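You operate a simulated robot arm through the tools that you are given. There is no shell and no other tool. Be economical: measure what you need, move in short steps, check, and stop when the job is done.

Carry out the task below with a simulated robot arm. There is one attempt and no reset: what you move stays moved.

TASK
Put the jar marked "soak" from the top of the vice bench on the ledge of the vice bench and the jar labelled "clean" in the green tray there.
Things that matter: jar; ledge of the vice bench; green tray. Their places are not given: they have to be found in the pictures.

Only the result counts: the job must be done as asked and must still hold three seconds after the hand-in. Knocking over, shifting, dropping, spilling or breaking anything else fails it.

THE ROBOT
A 7-joint arm with a two-finger parallel gripper, fixed in place. Base frame: the origin is at the foot of the arm, x ahead of it, y to its left, z up; the work surface is at about z = 0. Units: m, degrees, N and s.
With the tool pointing down near the work surface it reaches from about 0.24 to 0.62 m from the base axis. Its first joint turns from -66.0 to 66.0 degrees. Payload 2.6 kg.
The tool frame sits at the grasp point between the pads (the TCP): z along the fingers, y along the line on which they close. The tips reach 0.03 m beyond it. Largest opening 0.094 m; finger width 0.028, thickness 0.01; the body of the gripper, 0.05 by 0.096 m, starts 0.055 m behind the TCP.
Orientation is that of the tool frame in the base frame, as a unit quaternion [x, y, z, w]. With the fingers straight down and closing along the base's y, the tool's x points along the base's -x, its y along +y and its z along -z.

THE INTERFACE
- The arm moves only by the tool step_arm. Its argument "moves" is a list of rows, each an object (a shift or turn left out is 0, a gripper value left out holds the last) with "jaw": the opening, from 0 (shut) to 1 (fully open); "linear": the shift along the tool's x, y, z in units of 40 mm (1.0 is 40 mm), a list of three; "delta_rot": the turn, a rotation vector about the tool's x, y, z in units of 4 degrees (1.0 is 4 degrees), a list of three. In form: [{"jaw": jaw, "linear": [tx, ty, tz], "delta_rot": [rx, ry, rz]}, ...]. A call has 1 to 10 rows; each row shifts and turns the commanded pose from where the row before left it, along the tool's axes as they then stand. A call with a number of a shift or a turn outside -1 to 1 is refused whole. A row lasts 0.2 s, in which the tool goes at most 0.05 m and 8.6 degrees; a call with a longer step from one row to the next is refused whole, and so is a gripper value outside its range. Where a pose cannot be reached the arm comes as near as it can. A force on the tool above 40 N (or 10 N above the force at the start of the call, whichever is more), or a blocked arm, ends the call early, and 0.2 s more pass. Each finger travels about 0.072 m/s and halts on what it meets, pressing with about 28 N; the grip force reading is that of the motor and also rises with nothing between the fingers. The clock runs only during rows and for 0.2 s after the last one: add rows that do not move to give the fingers time. The reply holds the time, the measured pose of the TCP, the force on the tool along the base axes, the opening and the grip force, in the units named above and with some noise, and new pictures: "views" is both (left out), scene, wrist or none.
- Cameras (640 x 400 px; columns grow to the right, rows downward): "scene" is fixed at [0.0033, 0.421, 0.5472]; the picture's right is [-0.96, -0.26, 0.00], its down [-0.19, 0.68, -0.71] and it looks along [0.19, -0.69, -0.70] (base axes); focal length 262 px, centre (320, 200). "wrist" rides on the gripper at [-0.037, 0, -0.058] in the tool frame; the picture's right is [0.00, -1.00, 0.00], its down [0.97, 0.00, -0.24] and it looks along [0.24, 0.00, 0.97] (tool axes); focal length 218 px, centre (320, 200).
- pixel_to_xyz(camera, pixels): for up to 12 pixels [column, row] of the newest picture of that camera ("zoom" is the newest enlarged one), the place [x, y, z] in the base frame of the surface seen there, good to about 0.002 m. The clock stands still meanwhile.
- enlarge(camera, box): a new picture of the part [left, top, right, bottom] of that camera's present view, enlarged. The clock stands still meanwhile.
- finish_job(): hands the job in; it is judged then, once.

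Work in short steps. Measure before you move; look again where a grasp or a placing could have gone wrong, and mend it. You have 60 turns and 120 pictures in all, those below and enlarged ones among them. Open the gripper and draw the arm clear of the work before you hand the job in, unless the task says otherwise; then end with one line.

The tools are called after "Request:" as a command line: name --argument value ..., lists and objects as JSON in quotes. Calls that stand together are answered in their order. step_arm: Moves the arm, as the interface text tells. Its arguments: {"type":"object","properties":{"moves":{"type":"array"},"views":{"type":"string","enum":["both","scene","wrist","none"]}},"required":["moves"]} The other tools are called the same way: pixel_to_xyz (camera, pixels) gives the place of the surface under pixels of a picture; enlarge (camera, box) takes an enlarged picture of a part of a camera's view; finish_job () hands the job in.

At the start:

```text
time_s: 0.0
tcp_pos: [0.3738, 0.0551, 0.3147]
orientation: [0.001, 1.0, 0.0, 0.001]
ft_force: [-0.5, -0.7, -0.6]
gripper_width: 0.0941
gripper_force: 0.2
```

scene: 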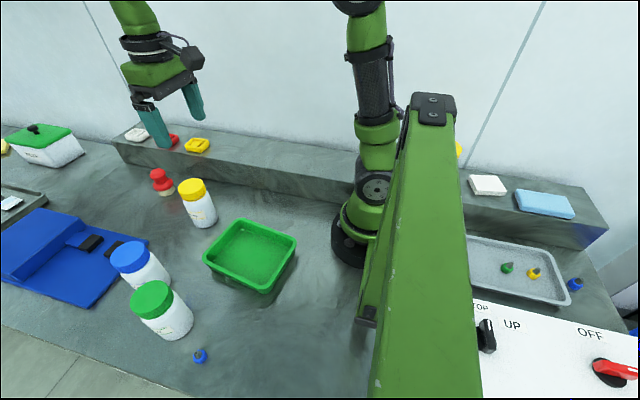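
wrist: 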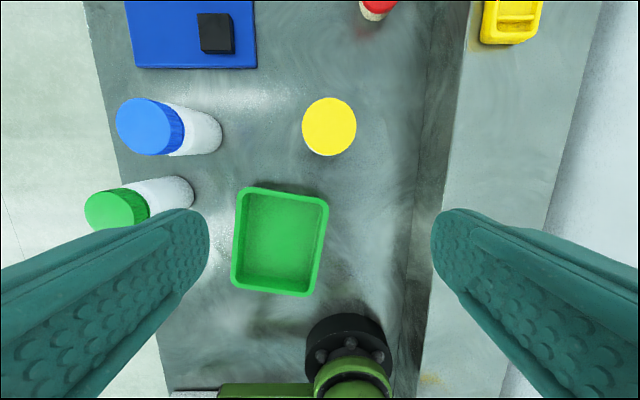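

I see three jars: yellow lid (197,203), blue lid (140,265) and green lid (162,310). I need their labels, so I enlarge the picture there.

Request:
enlarge --camera "scene" --box '[100, 160, 260, 260]'

Request:
enlarge --camera "scene" --box '[90, 235, 218, 345]'

Request:
enlarge --camera "scene" --box '[100, 100, 340, 220]'

Request:
pixel_to_xyz --camera "scene" --pixels '[[190, 186], [131, 256], [152, 298], [250, 256], [240, 224], [293, 240], [207, 262], [262, 290], [260, 165], [260, 190], [197, 143], [160, 175]]'

```text
4.00 times, centred on (180, 210) of scene
```

zoom: 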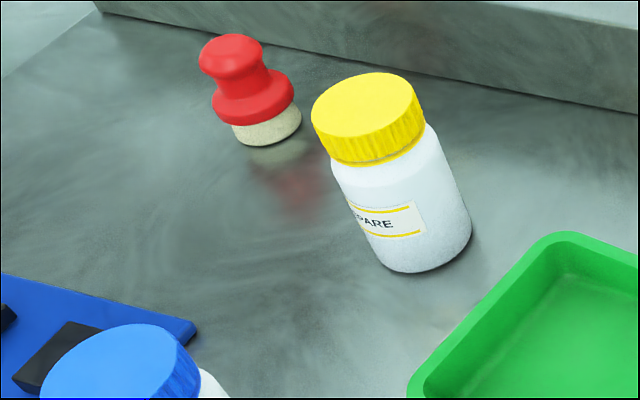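

```text
3.64 times, centred on (154, 290) of scene
```

zoom: 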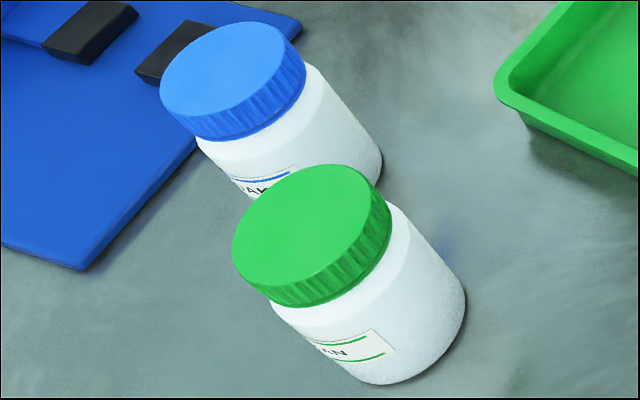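

```text
2.67 times, centred on (220, 160) of scene
```

zoom: 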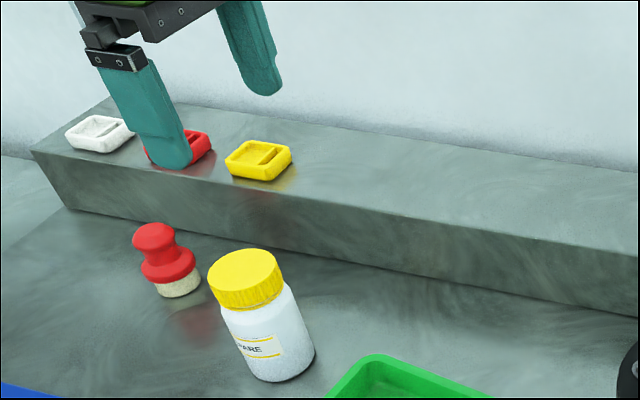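

```text
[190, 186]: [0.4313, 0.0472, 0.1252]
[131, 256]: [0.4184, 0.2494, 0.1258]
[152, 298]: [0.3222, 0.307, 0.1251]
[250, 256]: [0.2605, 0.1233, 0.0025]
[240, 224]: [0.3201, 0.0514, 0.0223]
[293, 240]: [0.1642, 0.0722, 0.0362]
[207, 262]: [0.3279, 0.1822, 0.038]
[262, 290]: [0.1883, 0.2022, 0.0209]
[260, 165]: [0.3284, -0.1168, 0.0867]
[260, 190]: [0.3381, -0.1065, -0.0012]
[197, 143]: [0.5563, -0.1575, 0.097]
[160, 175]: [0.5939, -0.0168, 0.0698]
```

Blue reads "…OAK" (soak), green "…AN" (clean) and yellow "…PARE". Next I measure the lid edges, the tray rim and floor, and the depth of the ledge.

Request:
pixel_to_xyz --camera "wrist" --pixels '[[118, 125], [150, 99], [148, 153], [180, 125], [87, 210], [115, 191], [210, 150], [182, 190], [455, 150], [560, 150], [575, 150], [430, 150]]'

Request:
pixel_to_xyz --camera "wrist" --pixels '[[242, 190], [325, 201], [234, 284], [308, 293], [280, 240], [255, 215], [306, 225], [300, 270], [248, 270], [470, 110], [545, 110], [520, 180]]'

Request:
pixel_to_xyz --camera "scene" --pixels '[[110, 255], [150, 254], [130, 241], [128, 270], [131, 298], [173, 295], [155, 282], [148, 316], [280, 155], [280, 165], [280, 145], [240, 150]]'

```text
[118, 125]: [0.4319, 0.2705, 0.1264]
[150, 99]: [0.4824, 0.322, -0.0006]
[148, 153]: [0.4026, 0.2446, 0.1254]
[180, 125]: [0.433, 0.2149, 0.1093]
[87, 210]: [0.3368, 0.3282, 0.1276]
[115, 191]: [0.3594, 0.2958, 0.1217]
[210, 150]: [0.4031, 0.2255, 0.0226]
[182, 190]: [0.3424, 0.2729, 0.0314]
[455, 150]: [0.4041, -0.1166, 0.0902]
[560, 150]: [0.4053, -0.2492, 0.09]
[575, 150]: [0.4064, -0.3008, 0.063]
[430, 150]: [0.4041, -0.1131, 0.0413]
```

```text
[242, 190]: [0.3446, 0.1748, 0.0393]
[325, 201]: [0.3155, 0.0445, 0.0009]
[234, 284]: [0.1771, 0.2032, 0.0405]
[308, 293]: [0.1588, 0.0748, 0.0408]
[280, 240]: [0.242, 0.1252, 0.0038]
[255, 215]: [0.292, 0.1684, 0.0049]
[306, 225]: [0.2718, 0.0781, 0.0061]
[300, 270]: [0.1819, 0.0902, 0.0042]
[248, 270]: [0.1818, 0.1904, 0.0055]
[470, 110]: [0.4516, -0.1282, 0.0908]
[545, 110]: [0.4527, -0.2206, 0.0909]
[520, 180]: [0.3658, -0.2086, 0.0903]
```

```text
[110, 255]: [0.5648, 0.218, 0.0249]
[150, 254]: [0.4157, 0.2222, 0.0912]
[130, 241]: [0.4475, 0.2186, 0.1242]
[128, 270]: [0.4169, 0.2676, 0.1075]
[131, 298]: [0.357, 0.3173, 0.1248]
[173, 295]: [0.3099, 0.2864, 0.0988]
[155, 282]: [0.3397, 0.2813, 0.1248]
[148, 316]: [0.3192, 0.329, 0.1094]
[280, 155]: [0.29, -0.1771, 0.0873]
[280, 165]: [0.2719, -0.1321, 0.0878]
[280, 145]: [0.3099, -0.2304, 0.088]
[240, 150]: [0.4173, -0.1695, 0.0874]
```

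Ledge top is z≈0.088, from y≈-0.115 to -0.28. Tray floor is z≈0.005 and its centre about (0.25, 0.125). I move above the blue "soak" jar at about (0.432, 0.24), keeping the height.

Request:
step_arm --moves '[{"jaw": 1, "linear": [-0.29, 0.92, 0]}, {"linear": [-0.29, 0.92, 0]}, {"linear": [-0.29, 0.92, 0]}, {"linear": [-0.29, 0.92, 0]}, {"linear": [-0.29, 0.92, 0]}, {}, {}]' --views "both"

```text
time_s: 1.6
tcp_pos: [0.4294, 0.2377, 0.3174]
orientation: [0.001, 1.0, 0.0, -0.001]
ft_force: [-0.3, 0.0, 0.4]
gripper_width: 0.094
gripper_force: 0.1
```

scene: 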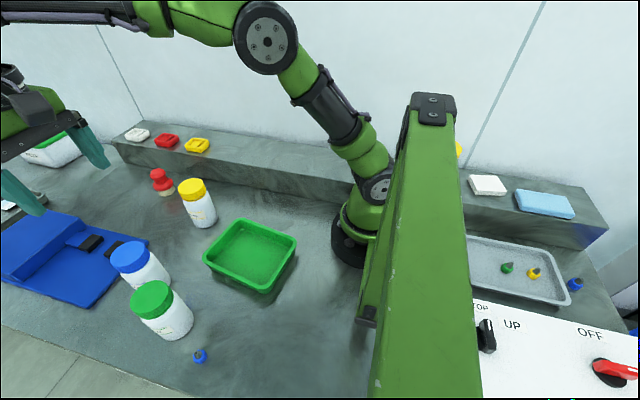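
wrist: 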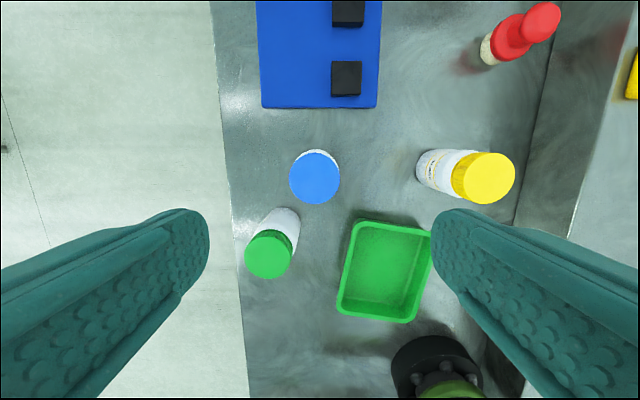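

The blue lid now sits at (315,177) in the wrist view. I measure the rims of the blue and green lids, and the foreground post for clearance.

Request:
pixel_to_xyz --camera "wrist" --pixels '[[291, 177], [338, 177], [315, 155], [315, 200], [315, 177], [247, 255], [290, 255], [268, 233], [268, 275], [268, 255], [322, 210], [420, 170]]'

Request:
pixel_to_xyz --camera "scene" --pixels '[[433, 105], [430, 200], [430, 300], [415, 130], [388, 300], [470, 300], [365, 315]]'

```text
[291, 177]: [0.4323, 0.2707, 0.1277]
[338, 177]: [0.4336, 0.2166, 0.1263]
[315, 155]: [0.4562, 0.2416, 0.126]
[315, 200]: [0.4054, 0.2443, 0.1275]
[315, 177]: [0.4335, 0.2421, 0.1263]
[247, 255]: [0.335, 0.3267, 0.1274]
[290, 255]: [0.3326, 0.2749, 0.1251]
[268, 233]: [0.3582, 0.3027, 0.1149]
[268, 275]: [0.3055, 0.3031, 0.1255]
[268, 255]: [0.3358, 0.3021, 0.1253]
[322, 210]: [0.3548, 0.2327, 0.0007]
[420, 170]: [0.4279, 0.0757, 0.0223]
```

```text
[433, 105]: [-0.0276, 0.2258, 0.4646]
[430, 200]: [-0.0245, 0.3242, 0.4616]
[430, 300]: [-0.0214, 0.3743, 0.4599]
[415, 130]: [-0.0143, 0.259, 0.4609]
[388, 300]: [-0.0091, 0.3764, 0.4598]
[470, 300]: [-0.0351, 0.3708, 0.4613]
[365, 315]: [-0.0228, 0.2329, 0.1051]
```

Blue lid centre is (0.432, 0.243), diameter about 0.058. I correct by +3/+5 mm and go down to TCP z≈0.088.

Request:
step_arm --moves '[{"linear": [-0.07, 0.13, 0.95]}, {"linear": [0, 0, 0.95]}, {"linear": [0, 0, 0.95]}, {"linear": [0, 0, 0.95]}, {"linear": [0, 0, 0.95]}, {"linear": [0, 0, 0.95]}, {}, {}]'

```text
time_s: 3.4
tcp_pos: [0.4355, 0.2419, 0.0881]
orientation: [0.0, 1.0, 0.0, 0.0]
ft_force: [0.6, -0.6, 0.0]
gripper_width: 0.094
gripper_force: 0.0
```

scene: 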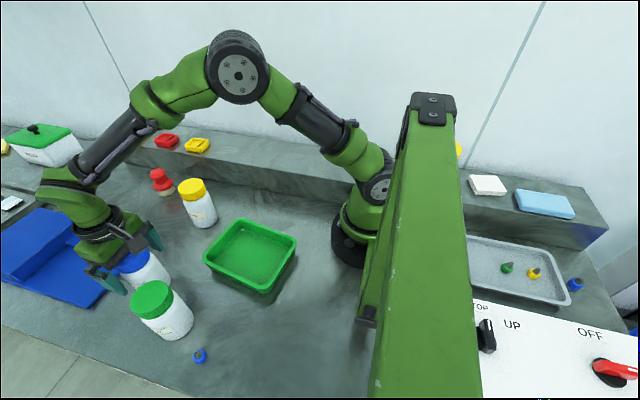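
wrist: 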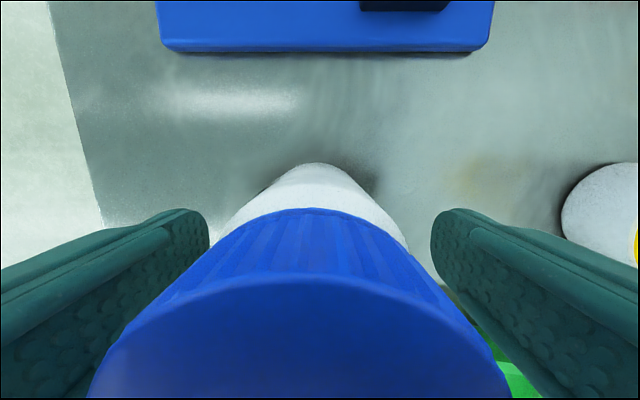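

The jar is centred between the fingers, so I close on it and lift a few millimetres to check.

Request:
step_arm --moves '[{"jaw": 0}, {"jaw": 0}, {"jaw": 0}, {"jaw": 0}, {"jaw": 0, "linear": [0, 0, -0.5]}, {}]'

```text
time_s: 4.8
tcp_pos: [0.4356, 0.2426, 0.1087]
orientation: [0.0, 1.0, -0.001, 0.0]
ft_force: [0.5, -0.3, -1.3]
gripper_width: 0.0638
gripper_force: 28.2
```

scene: 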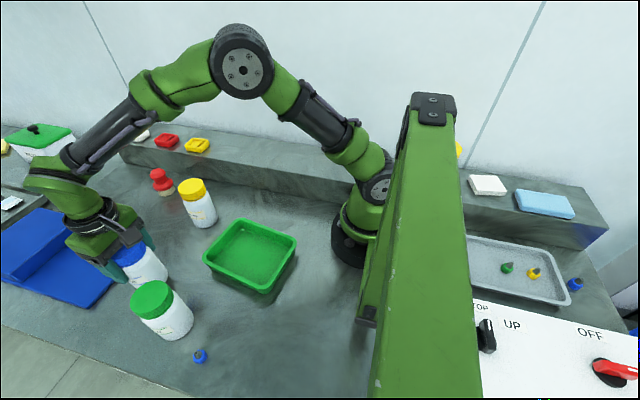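
wrist: 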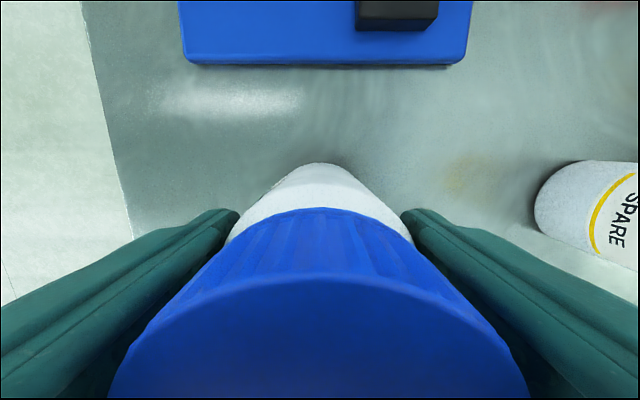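

The jar is held at 0.064 m width. I lift it to z≈0.26 and start towards the ledge.

Request:
step_arm --moves '[{"linear": [0, 0, -0.95]}, {"linear": [0, 0, -0.95]}, {"linear": [0, 0, -0.95]}, {"linear": [0, 0, -0.95]}, {"linear": [0.1, -0.9, 0]}, {"linear": [0.1, -0.9, 0]}, {"linear": [0.1, -0.9, 0]}, {"linear": [0.1, -0.9, 0]}, {"linear": [0.1, -0.9, 0]}, {"linear": [0.1, -0.9, 0]}]' --views "none"

Request:
step_arm --moves '[{"linear": [0.1, -0.9, 0]}, {"linear": [0.1, -0.9, 0]}, {"linear": [0.1, -0.9, 0]}, {"linear": [0, -0.9, 0]}, {"linear": [0, -0.9, 0]}, {"linear": [0, -0.7, 0]}, {}, {}]'

```text
time_s: 7.0
tcp_pos: [0.4083, 0.0286, 0.259]
orientation: [0.0, 1.0, -0.001, -0.001]
ft_force: [0.8, -0.1, -1.2]
gripper_width: 0.0636
gripper_force: 27.5
```

```text
time_s: 8.8
tcp_pos: [0.3964, -0.1805, 0.2578]
orientation: [-0.001, 1.0, 0.0, 0.0]
ft_force: [-0.2, 0.1, -0.8]
gripper_width: 0.0634
gripper_force: 28.1
```

scene: 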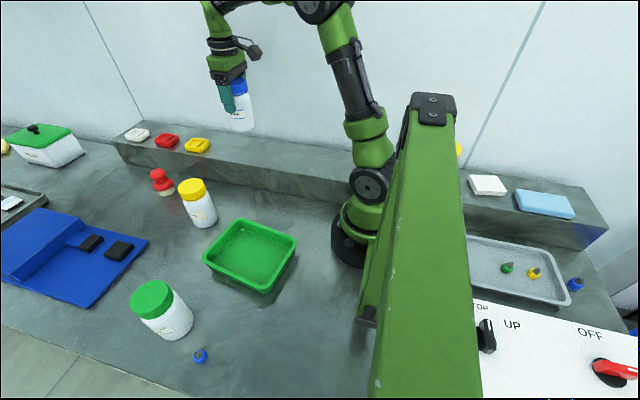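
wrist: 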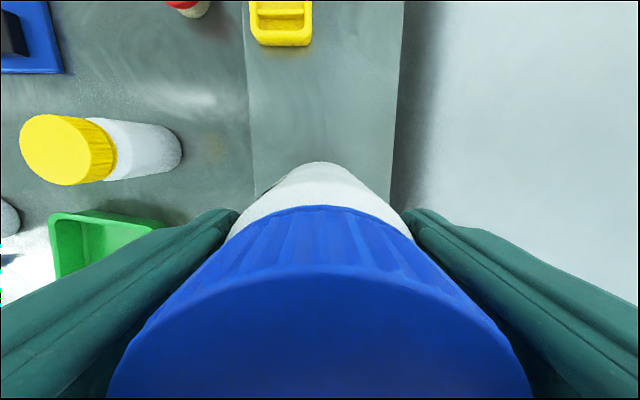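

The jar hangs over the ledge. I measure the ledge under and around it before lowering.

Request:
pixel_to_xyz --camera "wrist" --pixels '[[256, 150], [388, 150], [320, 130], [280, 160], [370, 165], [392, 120], [283, 45], [410, 120]]'

Request:
enlarge --camera "scene" --box '[190, 60, 290, 122]'

```text
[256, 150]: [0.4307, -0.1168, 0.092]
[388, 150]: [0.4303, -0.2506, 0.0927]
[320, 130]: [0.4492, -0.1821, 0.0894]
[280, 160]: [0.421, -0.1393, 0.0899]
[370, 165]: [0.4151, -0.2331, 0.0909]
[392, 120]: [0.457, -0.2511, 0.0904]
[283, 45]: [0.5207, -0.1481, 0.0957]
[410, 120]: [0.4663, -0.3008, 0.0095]
```

```text
6.40 times, centred on (240, 91) of scene
```

zoom: 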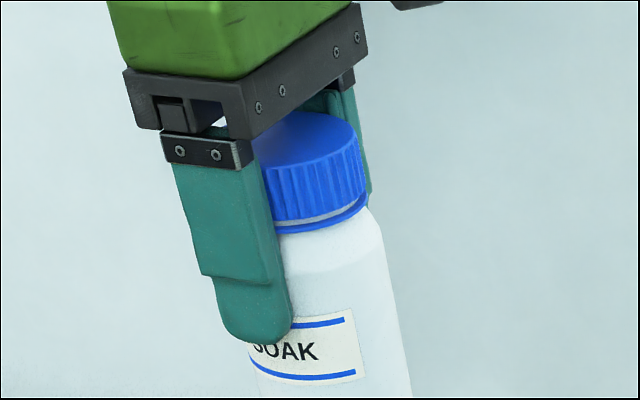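

The label reads SOAK. The ledge spans y −0.116 to −0.252, with its top at about 0.089, so the release height is about 0.177. I lower to about 0.183 first.

Request:
step_arm --moves '[{"linear": [0, -0.1, 0.7]}, {"linear": [0, 0, 0.7]}, {"linear": [0, 0, 0.45]}, {}, {}]' --views "scene"

```text
time_s: 10.0
tcp_pos: [0.3982, -0.1853, 0.184]
orientation: [0.0, 1.0, 0.0, 0.0]
ft_force: [-0.2, -0.7, -0.6]
gripper_width: 0.0633
gripper_force: 28.3
```

scene: 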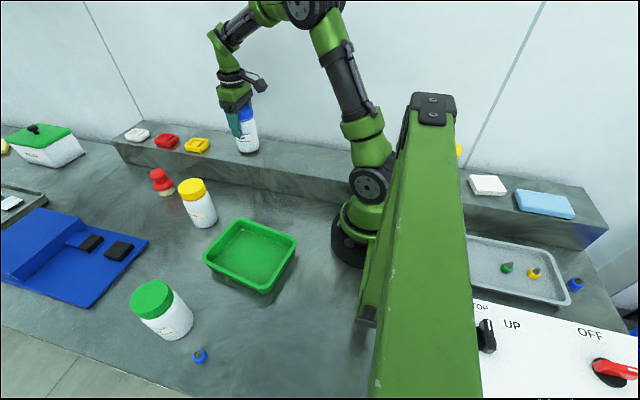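

The TCP is at z 0.184 and nothing has touched yet. I ease down about 6 mm in small steps and watch the force.

Request:
step_arm --moves '[{"linear": [0, 0, 0.06]}, {"linear": [0, 0, 0.05]}, {"linear": [0, 0, 0.05]}, {}]' --views "scene"

Request:
enlarge --camera "scene" --box '[200, 100, 300, 162]'

```text
time_s: 11.0
tcp_pos: [0.3987, -0.1851, 0.1785]
orientation: [0.001, 1.0, -0.001, 0.001]
ft_force: [-1.1, 0.6, 6.4]
gripper_width: 0.0632
gripper_force: 28.2
```

scene: 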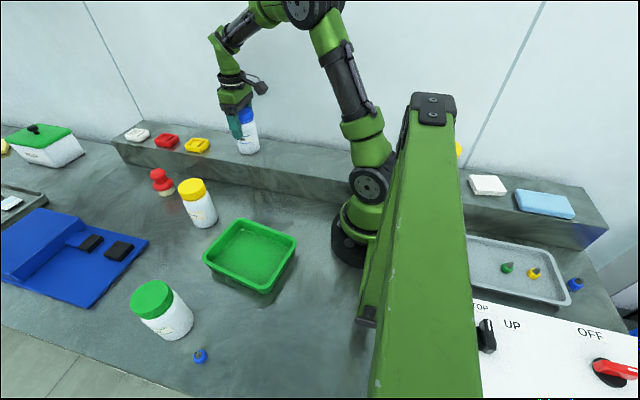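

```text
6.40 times, centred on (250, 131) of scene
```

zoom: 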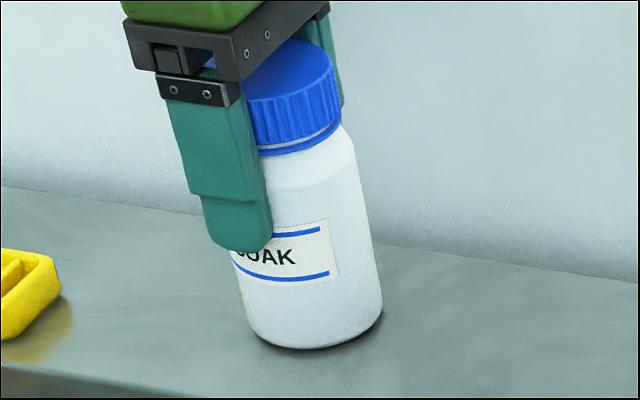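

The force reads 6.4 N upward, so the jar is standing on the ledge. I open and rise straight up.

Request:
step_arm --moves '[{"jaw": 0.8}, {"jaw": 1}, {"jaw": 1}, {"linear": [0, 0, -0.6]}, {"linear": [0, 0, -0.9]}, {"linear": [0, 0, -0.9]}, {"linear": [0, 0, -0.9]}, {}]'

```text
time_s: 12.8
tcp_pos: [0.3957, -0.185, 0.3143]
orientation: [0.001, 1.0, 0.0, 0.001]
ft_force: [1.1, 0.4, -0.5]
gripper_width: 0.0938
gripper_force: 0.0
```

scene: 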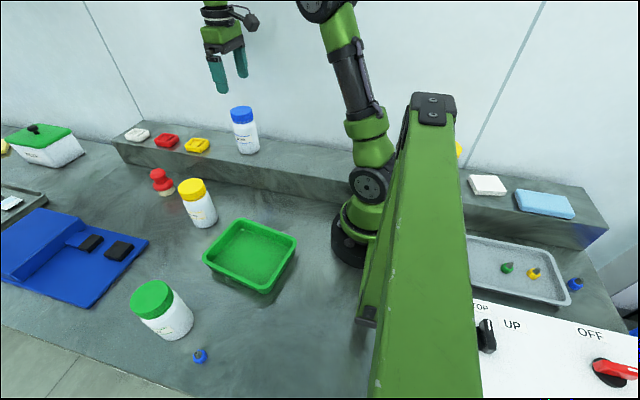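
wrist: 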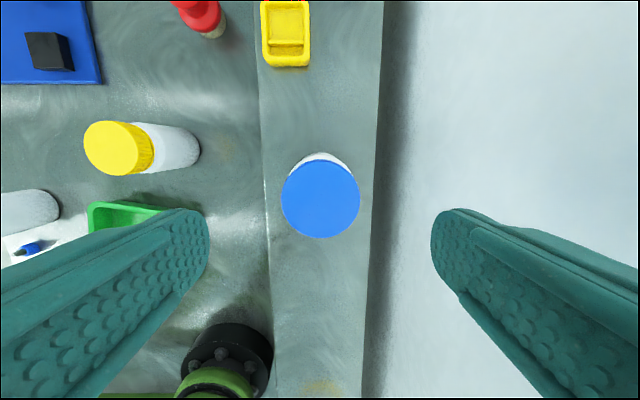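

The soak jar stands on the ledge. I go above the green jar at (0.332, 0.302).

Request:
step_arm --moves '[{"linear": [0.114, 0.87, 0]}, {"linear": [0.114, 0.87, 0]}, {"linear": [0.114, 0.87, 0]}, {"linear": [0.114, 0.87, 0]}, {"linear": [0.114, 0.87, 0]}, {"linear": [0.114, 0.87, 0]}, {"linear": [0.114, 0.87, 0]}]' --views "none"

Request:
step_arm --moves '[{"linear": [0.114, 0.87, 0]}, {"linear": [0.114, 0.87, 0]}, {"linear": [0.114, 0.87, 0]}, {"linear": [0.114, 0.87, 0]}, {"linear": [0.114, 0.87, 0]}, {"linear": [0.114, 0.87, 0]}, {"linear": [0.114, 0.87, 0]}, {}, {}]'

```text
time_s: 14.4
tcp_pos: [0.3646, 0.0608, 0.3105]
orientation: [0.0, 1.0, 0.0, 0.0]
ft_force: [-0.2, 0.8, 0.8]
gripper_width: 0.0939
gripper_force: 0.1
```

```text
time_s: 16.4
tcp_pos: [0.334, 0.3035, 0.3113]
orientation: [0.0, 1.0, 0.001, 0.0]
ft_force: [-0.3, -0.7, 0.1]
gripper_width: 0.0939
gripper_force: 0.1
```

scene: 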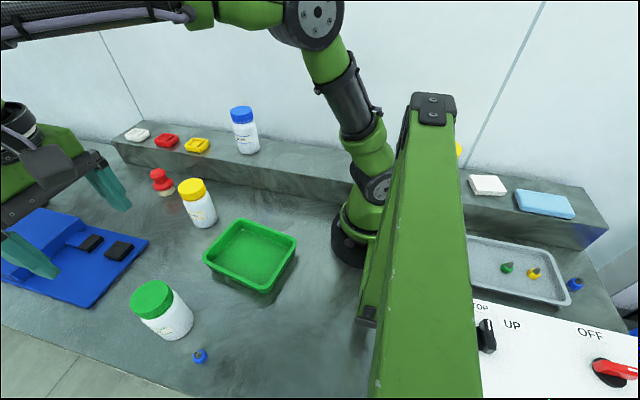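
wrist: 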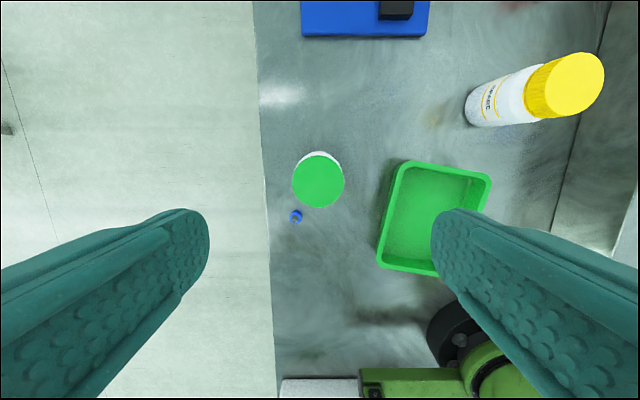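

I measure the green lid's rim at (318,180), the little blue item at (296,216) and the tray.

Request:
pixel_to_xyz --camera "wrist" --pixels '[[294, 180], [342, 180], [318, 157], [318, 205], [296, 216], [400, 163], [489, 178], [381, 264], [400, 190], [470, 195], [400, 255], [425, 215]]'

```text
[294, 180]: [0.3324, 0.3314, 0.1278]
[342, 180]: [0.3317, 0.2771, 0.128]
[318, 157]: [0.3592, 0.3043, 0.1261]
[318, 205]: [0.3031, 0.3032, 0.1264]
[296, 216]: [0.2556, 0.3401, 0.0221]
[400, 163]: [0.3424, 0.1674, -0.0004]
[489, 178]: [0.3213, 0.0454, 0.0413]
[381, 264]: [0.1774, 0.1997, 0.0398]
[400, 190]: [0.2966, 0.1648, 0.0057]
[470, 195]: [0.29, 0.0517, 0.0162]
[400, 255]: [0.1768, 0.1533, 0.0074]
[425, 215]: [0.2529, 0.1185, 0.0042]
```

Jar centre is (0.332, 0.304) and the blue item is 85 mm away, clear of the fingers. I descend to z≈0.09, close, and lift slightly.

Request:
step_arm --moves '[{"linear": [0.05, 0.02, 0.92]}, {"linear": [0, 0, 0.92]}, {"linear": [0, 0, 0.92]}, {"linear": [0, 0, 0.92]}, {"linear": [0, 0, 0.92]}, {"linear": [0, 0, 0.92]}, {}, {}]' --views "wrist"

```text
time_s: 18.2
tcp_pos: [0.3321, 0.3062, 0.0913]
orientation: [0.0, 1.0, -0.001, 0.001]
ft_force: [0.3, -0.1, 0.2]
gripper_width: 0.094
gripper_force: 0.1
```

wrist: 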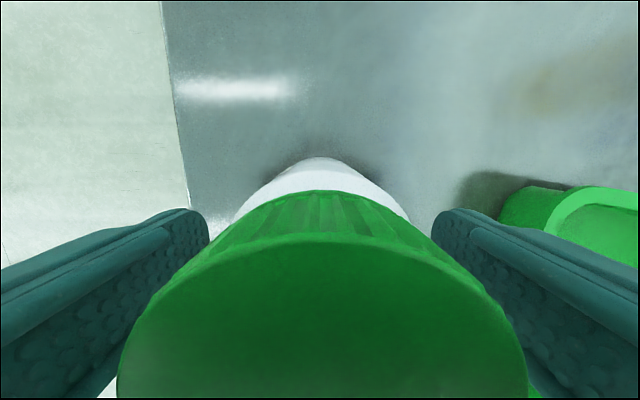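

The jar is between the fingers. I close, then lift to about z=0.20.

Request:
step_arm --moves '[{"jaw": 0}, {"jaw": 0}, {"jaw": 0}, {"jaw": 0}, {"linear": [0, 0, -0.5]}, {"linear": [0, 0, -0.8]}, {"linear": [0, 0, -0.8]}, {"linear": [0, 0, -0.7]}, {}]' --views "scene"

Request:
enlarge --camera "scene" --box '[60, 220, 240, 340]'

```text
time_s: 20.2
tcp_pos: [0.3318, 0.3031, 0.2024]
orientation: [0.0, 1.0, 0.0, 0.0]
ft_force: [-0.6, 0.4, -0.8]
gripper_width: 0.0628
gripper_force: 28.1
```

scene: 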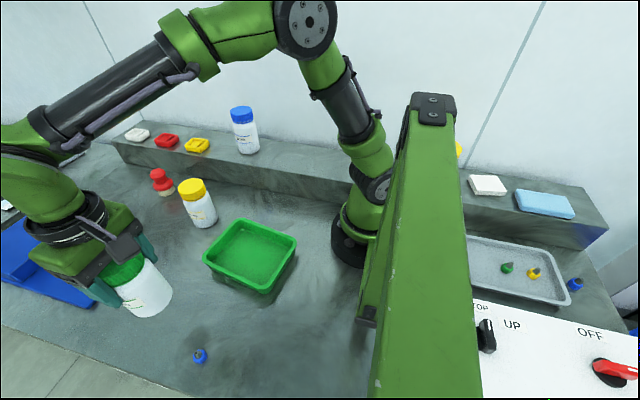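

```text
3.33 times, centred on (150, 280) of scene
```

zoom: 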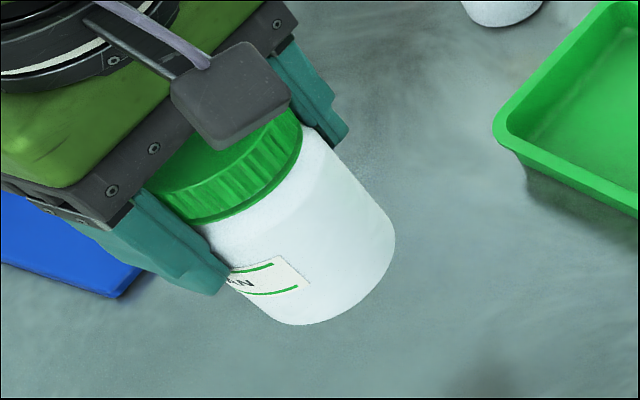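

The clean jar is held. I carry it over the tray centre, to about (0.257, 0.125).

Request:
step_arm --moves '[{"linear": [0.31, -0.745, 0]}, {"linear": [0.31, -0.745, 0]}, {"linear": [0.31, -0.745, 0]}, {"linear": [0.31, -0.745, 0]}, {"linear": [0.31, -0.745, 0]}, {"linear": [0.31, -0.745, 0]}, {}, {}]'

```text
time_s: 22.0
tcp_pos: [0.256, 0.1245, 0.2002]
orientation: [0.0, 1.0, 0.001, 0.0]
ft_force: [0.1, -0.1, -0.8]
gripper_width: 0.0624
gripper_force: 27.6
```

scene: 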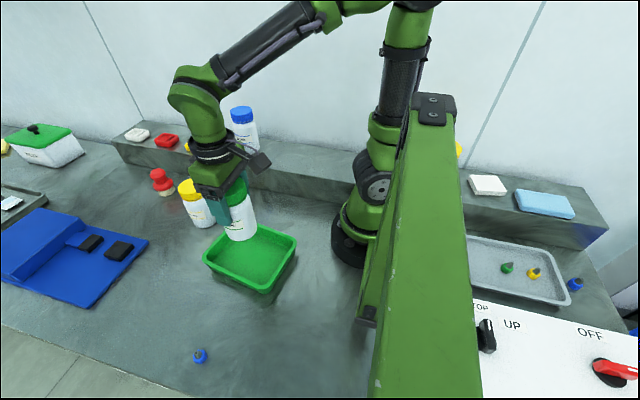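
wrist: 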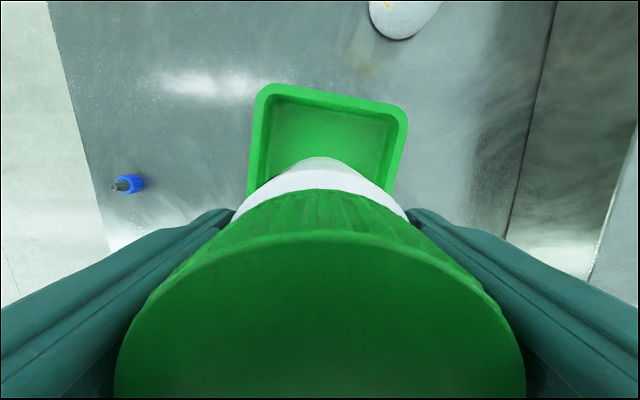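

It is over the tray. I expect contact at TCP z≈0.095, so I lower to about 0.101.

Request:
step_arm --moves '[{"linear": [0, 0, 0.7]}, {"linear": [0, 0, 0.7]}, {"linear": [0, 0, 0.6]}, {"linear": [0, 0, 0.45]}, {}, {}]'

Request:
enlarge --camera "scene" --box '[180, 180, 310, 300]'

```text
time_s: 23.4
tcp_pos: [0.2574, 0.1243, 0.1042]
orientation: [-0.001, 1.0, 0.0, 0.0]
ft_force: [0.3, 0.4, -0.6]
gripper_width: 0.0626
gripper_force: 28.1
```

scene: 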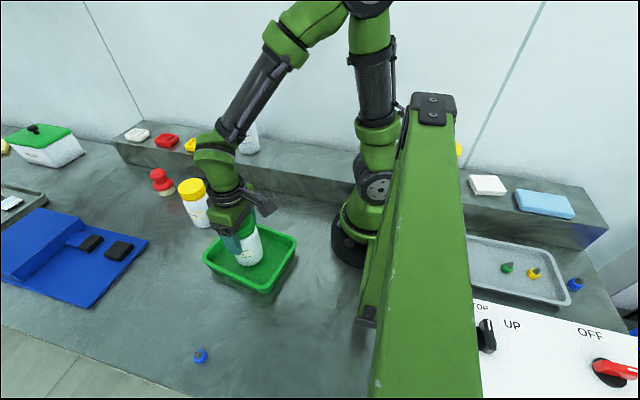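
wrist: 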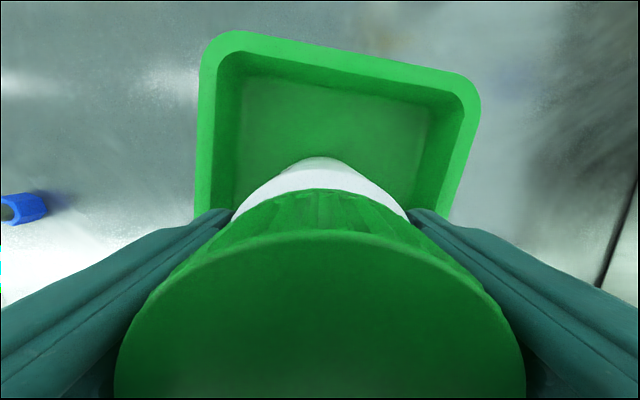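

```text
3.33 times, centred on (245, 240) of scene
```

zoom: 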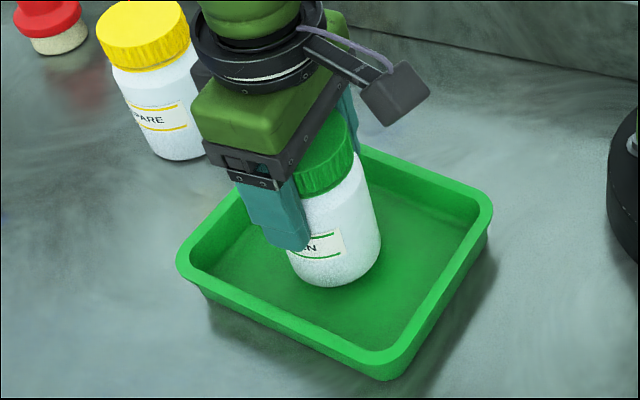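

The jar is well inside the tray and there is no contact yet. I ease down in small steps until the force rises.

Request:
step_arm --moves '[{"linear": [0, 0, 0.08]}, {"linear": [0, 0, 0.05]}, {"linear": [0, 0, 0.05]}, {}]' --views "none"

```text
time_s: 24.4
tcp_pos: [0.2574, 0.1253, 0.0971]
orientation: [0.0, 1.0, 0.0, 0.0]
ft_force: [-0.8, 0.0, -1.1]
gripper_width: 0.0625
gripper_force: 27.8
```

There is no contact at 0.097, so I go on down by 1.5 mm steps.

Request:
step_arm --moves '[{"linear": [0, 0, 0.04]}, {"linear": [0, 0, 0.03]}, {}]' --views "none"

```text
time_s: 25.2
tcp_pos: [0.2573, 0.1256, 0.0936]
orientation: [0.0, 1.0, 0.001, 0.0]
ft_force: [-4.4, -3.4, 23.3]
gripper_width: 0.0627
gripper_force: 28.8
```

Contact is at 23 N. I back off about 1 mm to ease the push, then open and rise.

Request:
step_arm --moves '[{"linear": [0, 0, -0.035]}, {}, {}]' --views "none"

Request:
step_arm --moves '[{"jaw": 0.8}, {"jaw": 1}, {"jaw": 1}, {"linear": [0, 0, -0.6]}, {"linear": [0, 0, -0.9]}, {"linear": [0, 0, -0.9]}, {"linear": [0, 0, -0.9]}, {"linear": [0, 0, -0.9]}, {"linear": [0, 0, -0.9]}, {}]'

```text
time_s: 26.0
tcp_pos: [0.2588, 0.1259, 0.0958]
orientation: [0.0, 1.0, 0.001, -0.002]
ft_force: [0.8, 0.1, 0.0]
gripper_width: 0.0623
gripper_force: 27.9
```

```text
time_s: 28.2
tcp_pos: [0.2561, 0.127, 0.2986]
orientation: [-0.001, 1.0, 0.0, 0.0]
ft_force: [-0.8, -0.3, -0.4]
gripper_width: 0.0941
gripper_force: 0.1
```

scene: 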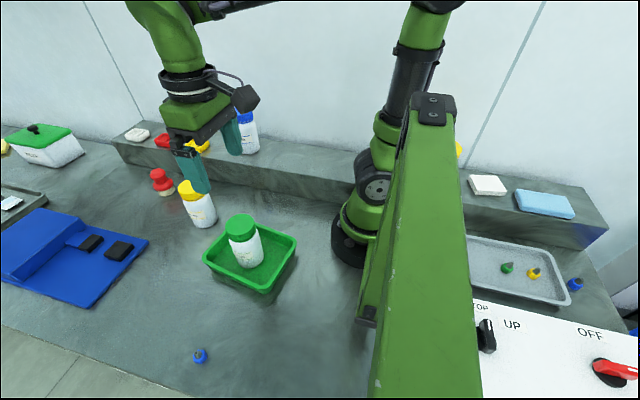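
wrist: 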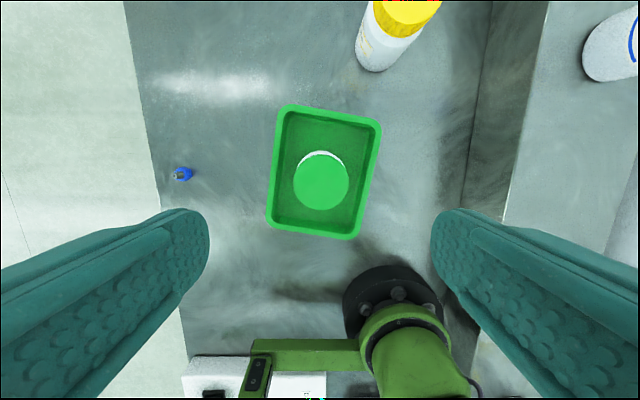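

Both jars stand where asked and the arm is clear. I take one last enlarged look before the hand-in.

Request:
enlarge --camera "scene" --box '[170, 90, 330, 300]'

```text
1.90 times, centred on (250, 195) of scene
```

zoom: 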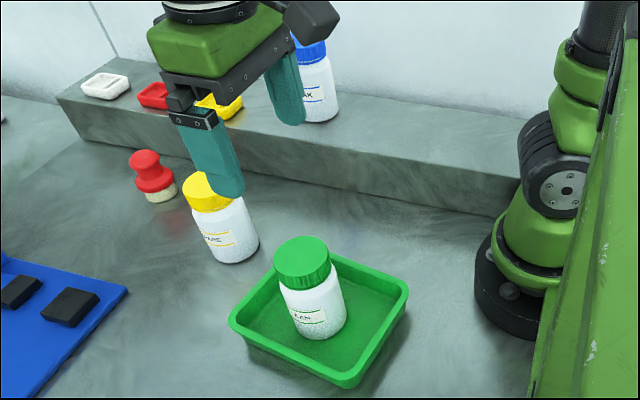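

Both jars are upright in their places, the tray has not moved and nothing else has shifted, so I hand the job in.

Request:
finish_job

```text
The job is handed in.
```

The "soak" jar is standing on the ledge of the vice bench and the "clean" jar is standing in the green tray; the gripper is open and clear, and the job is handed in.
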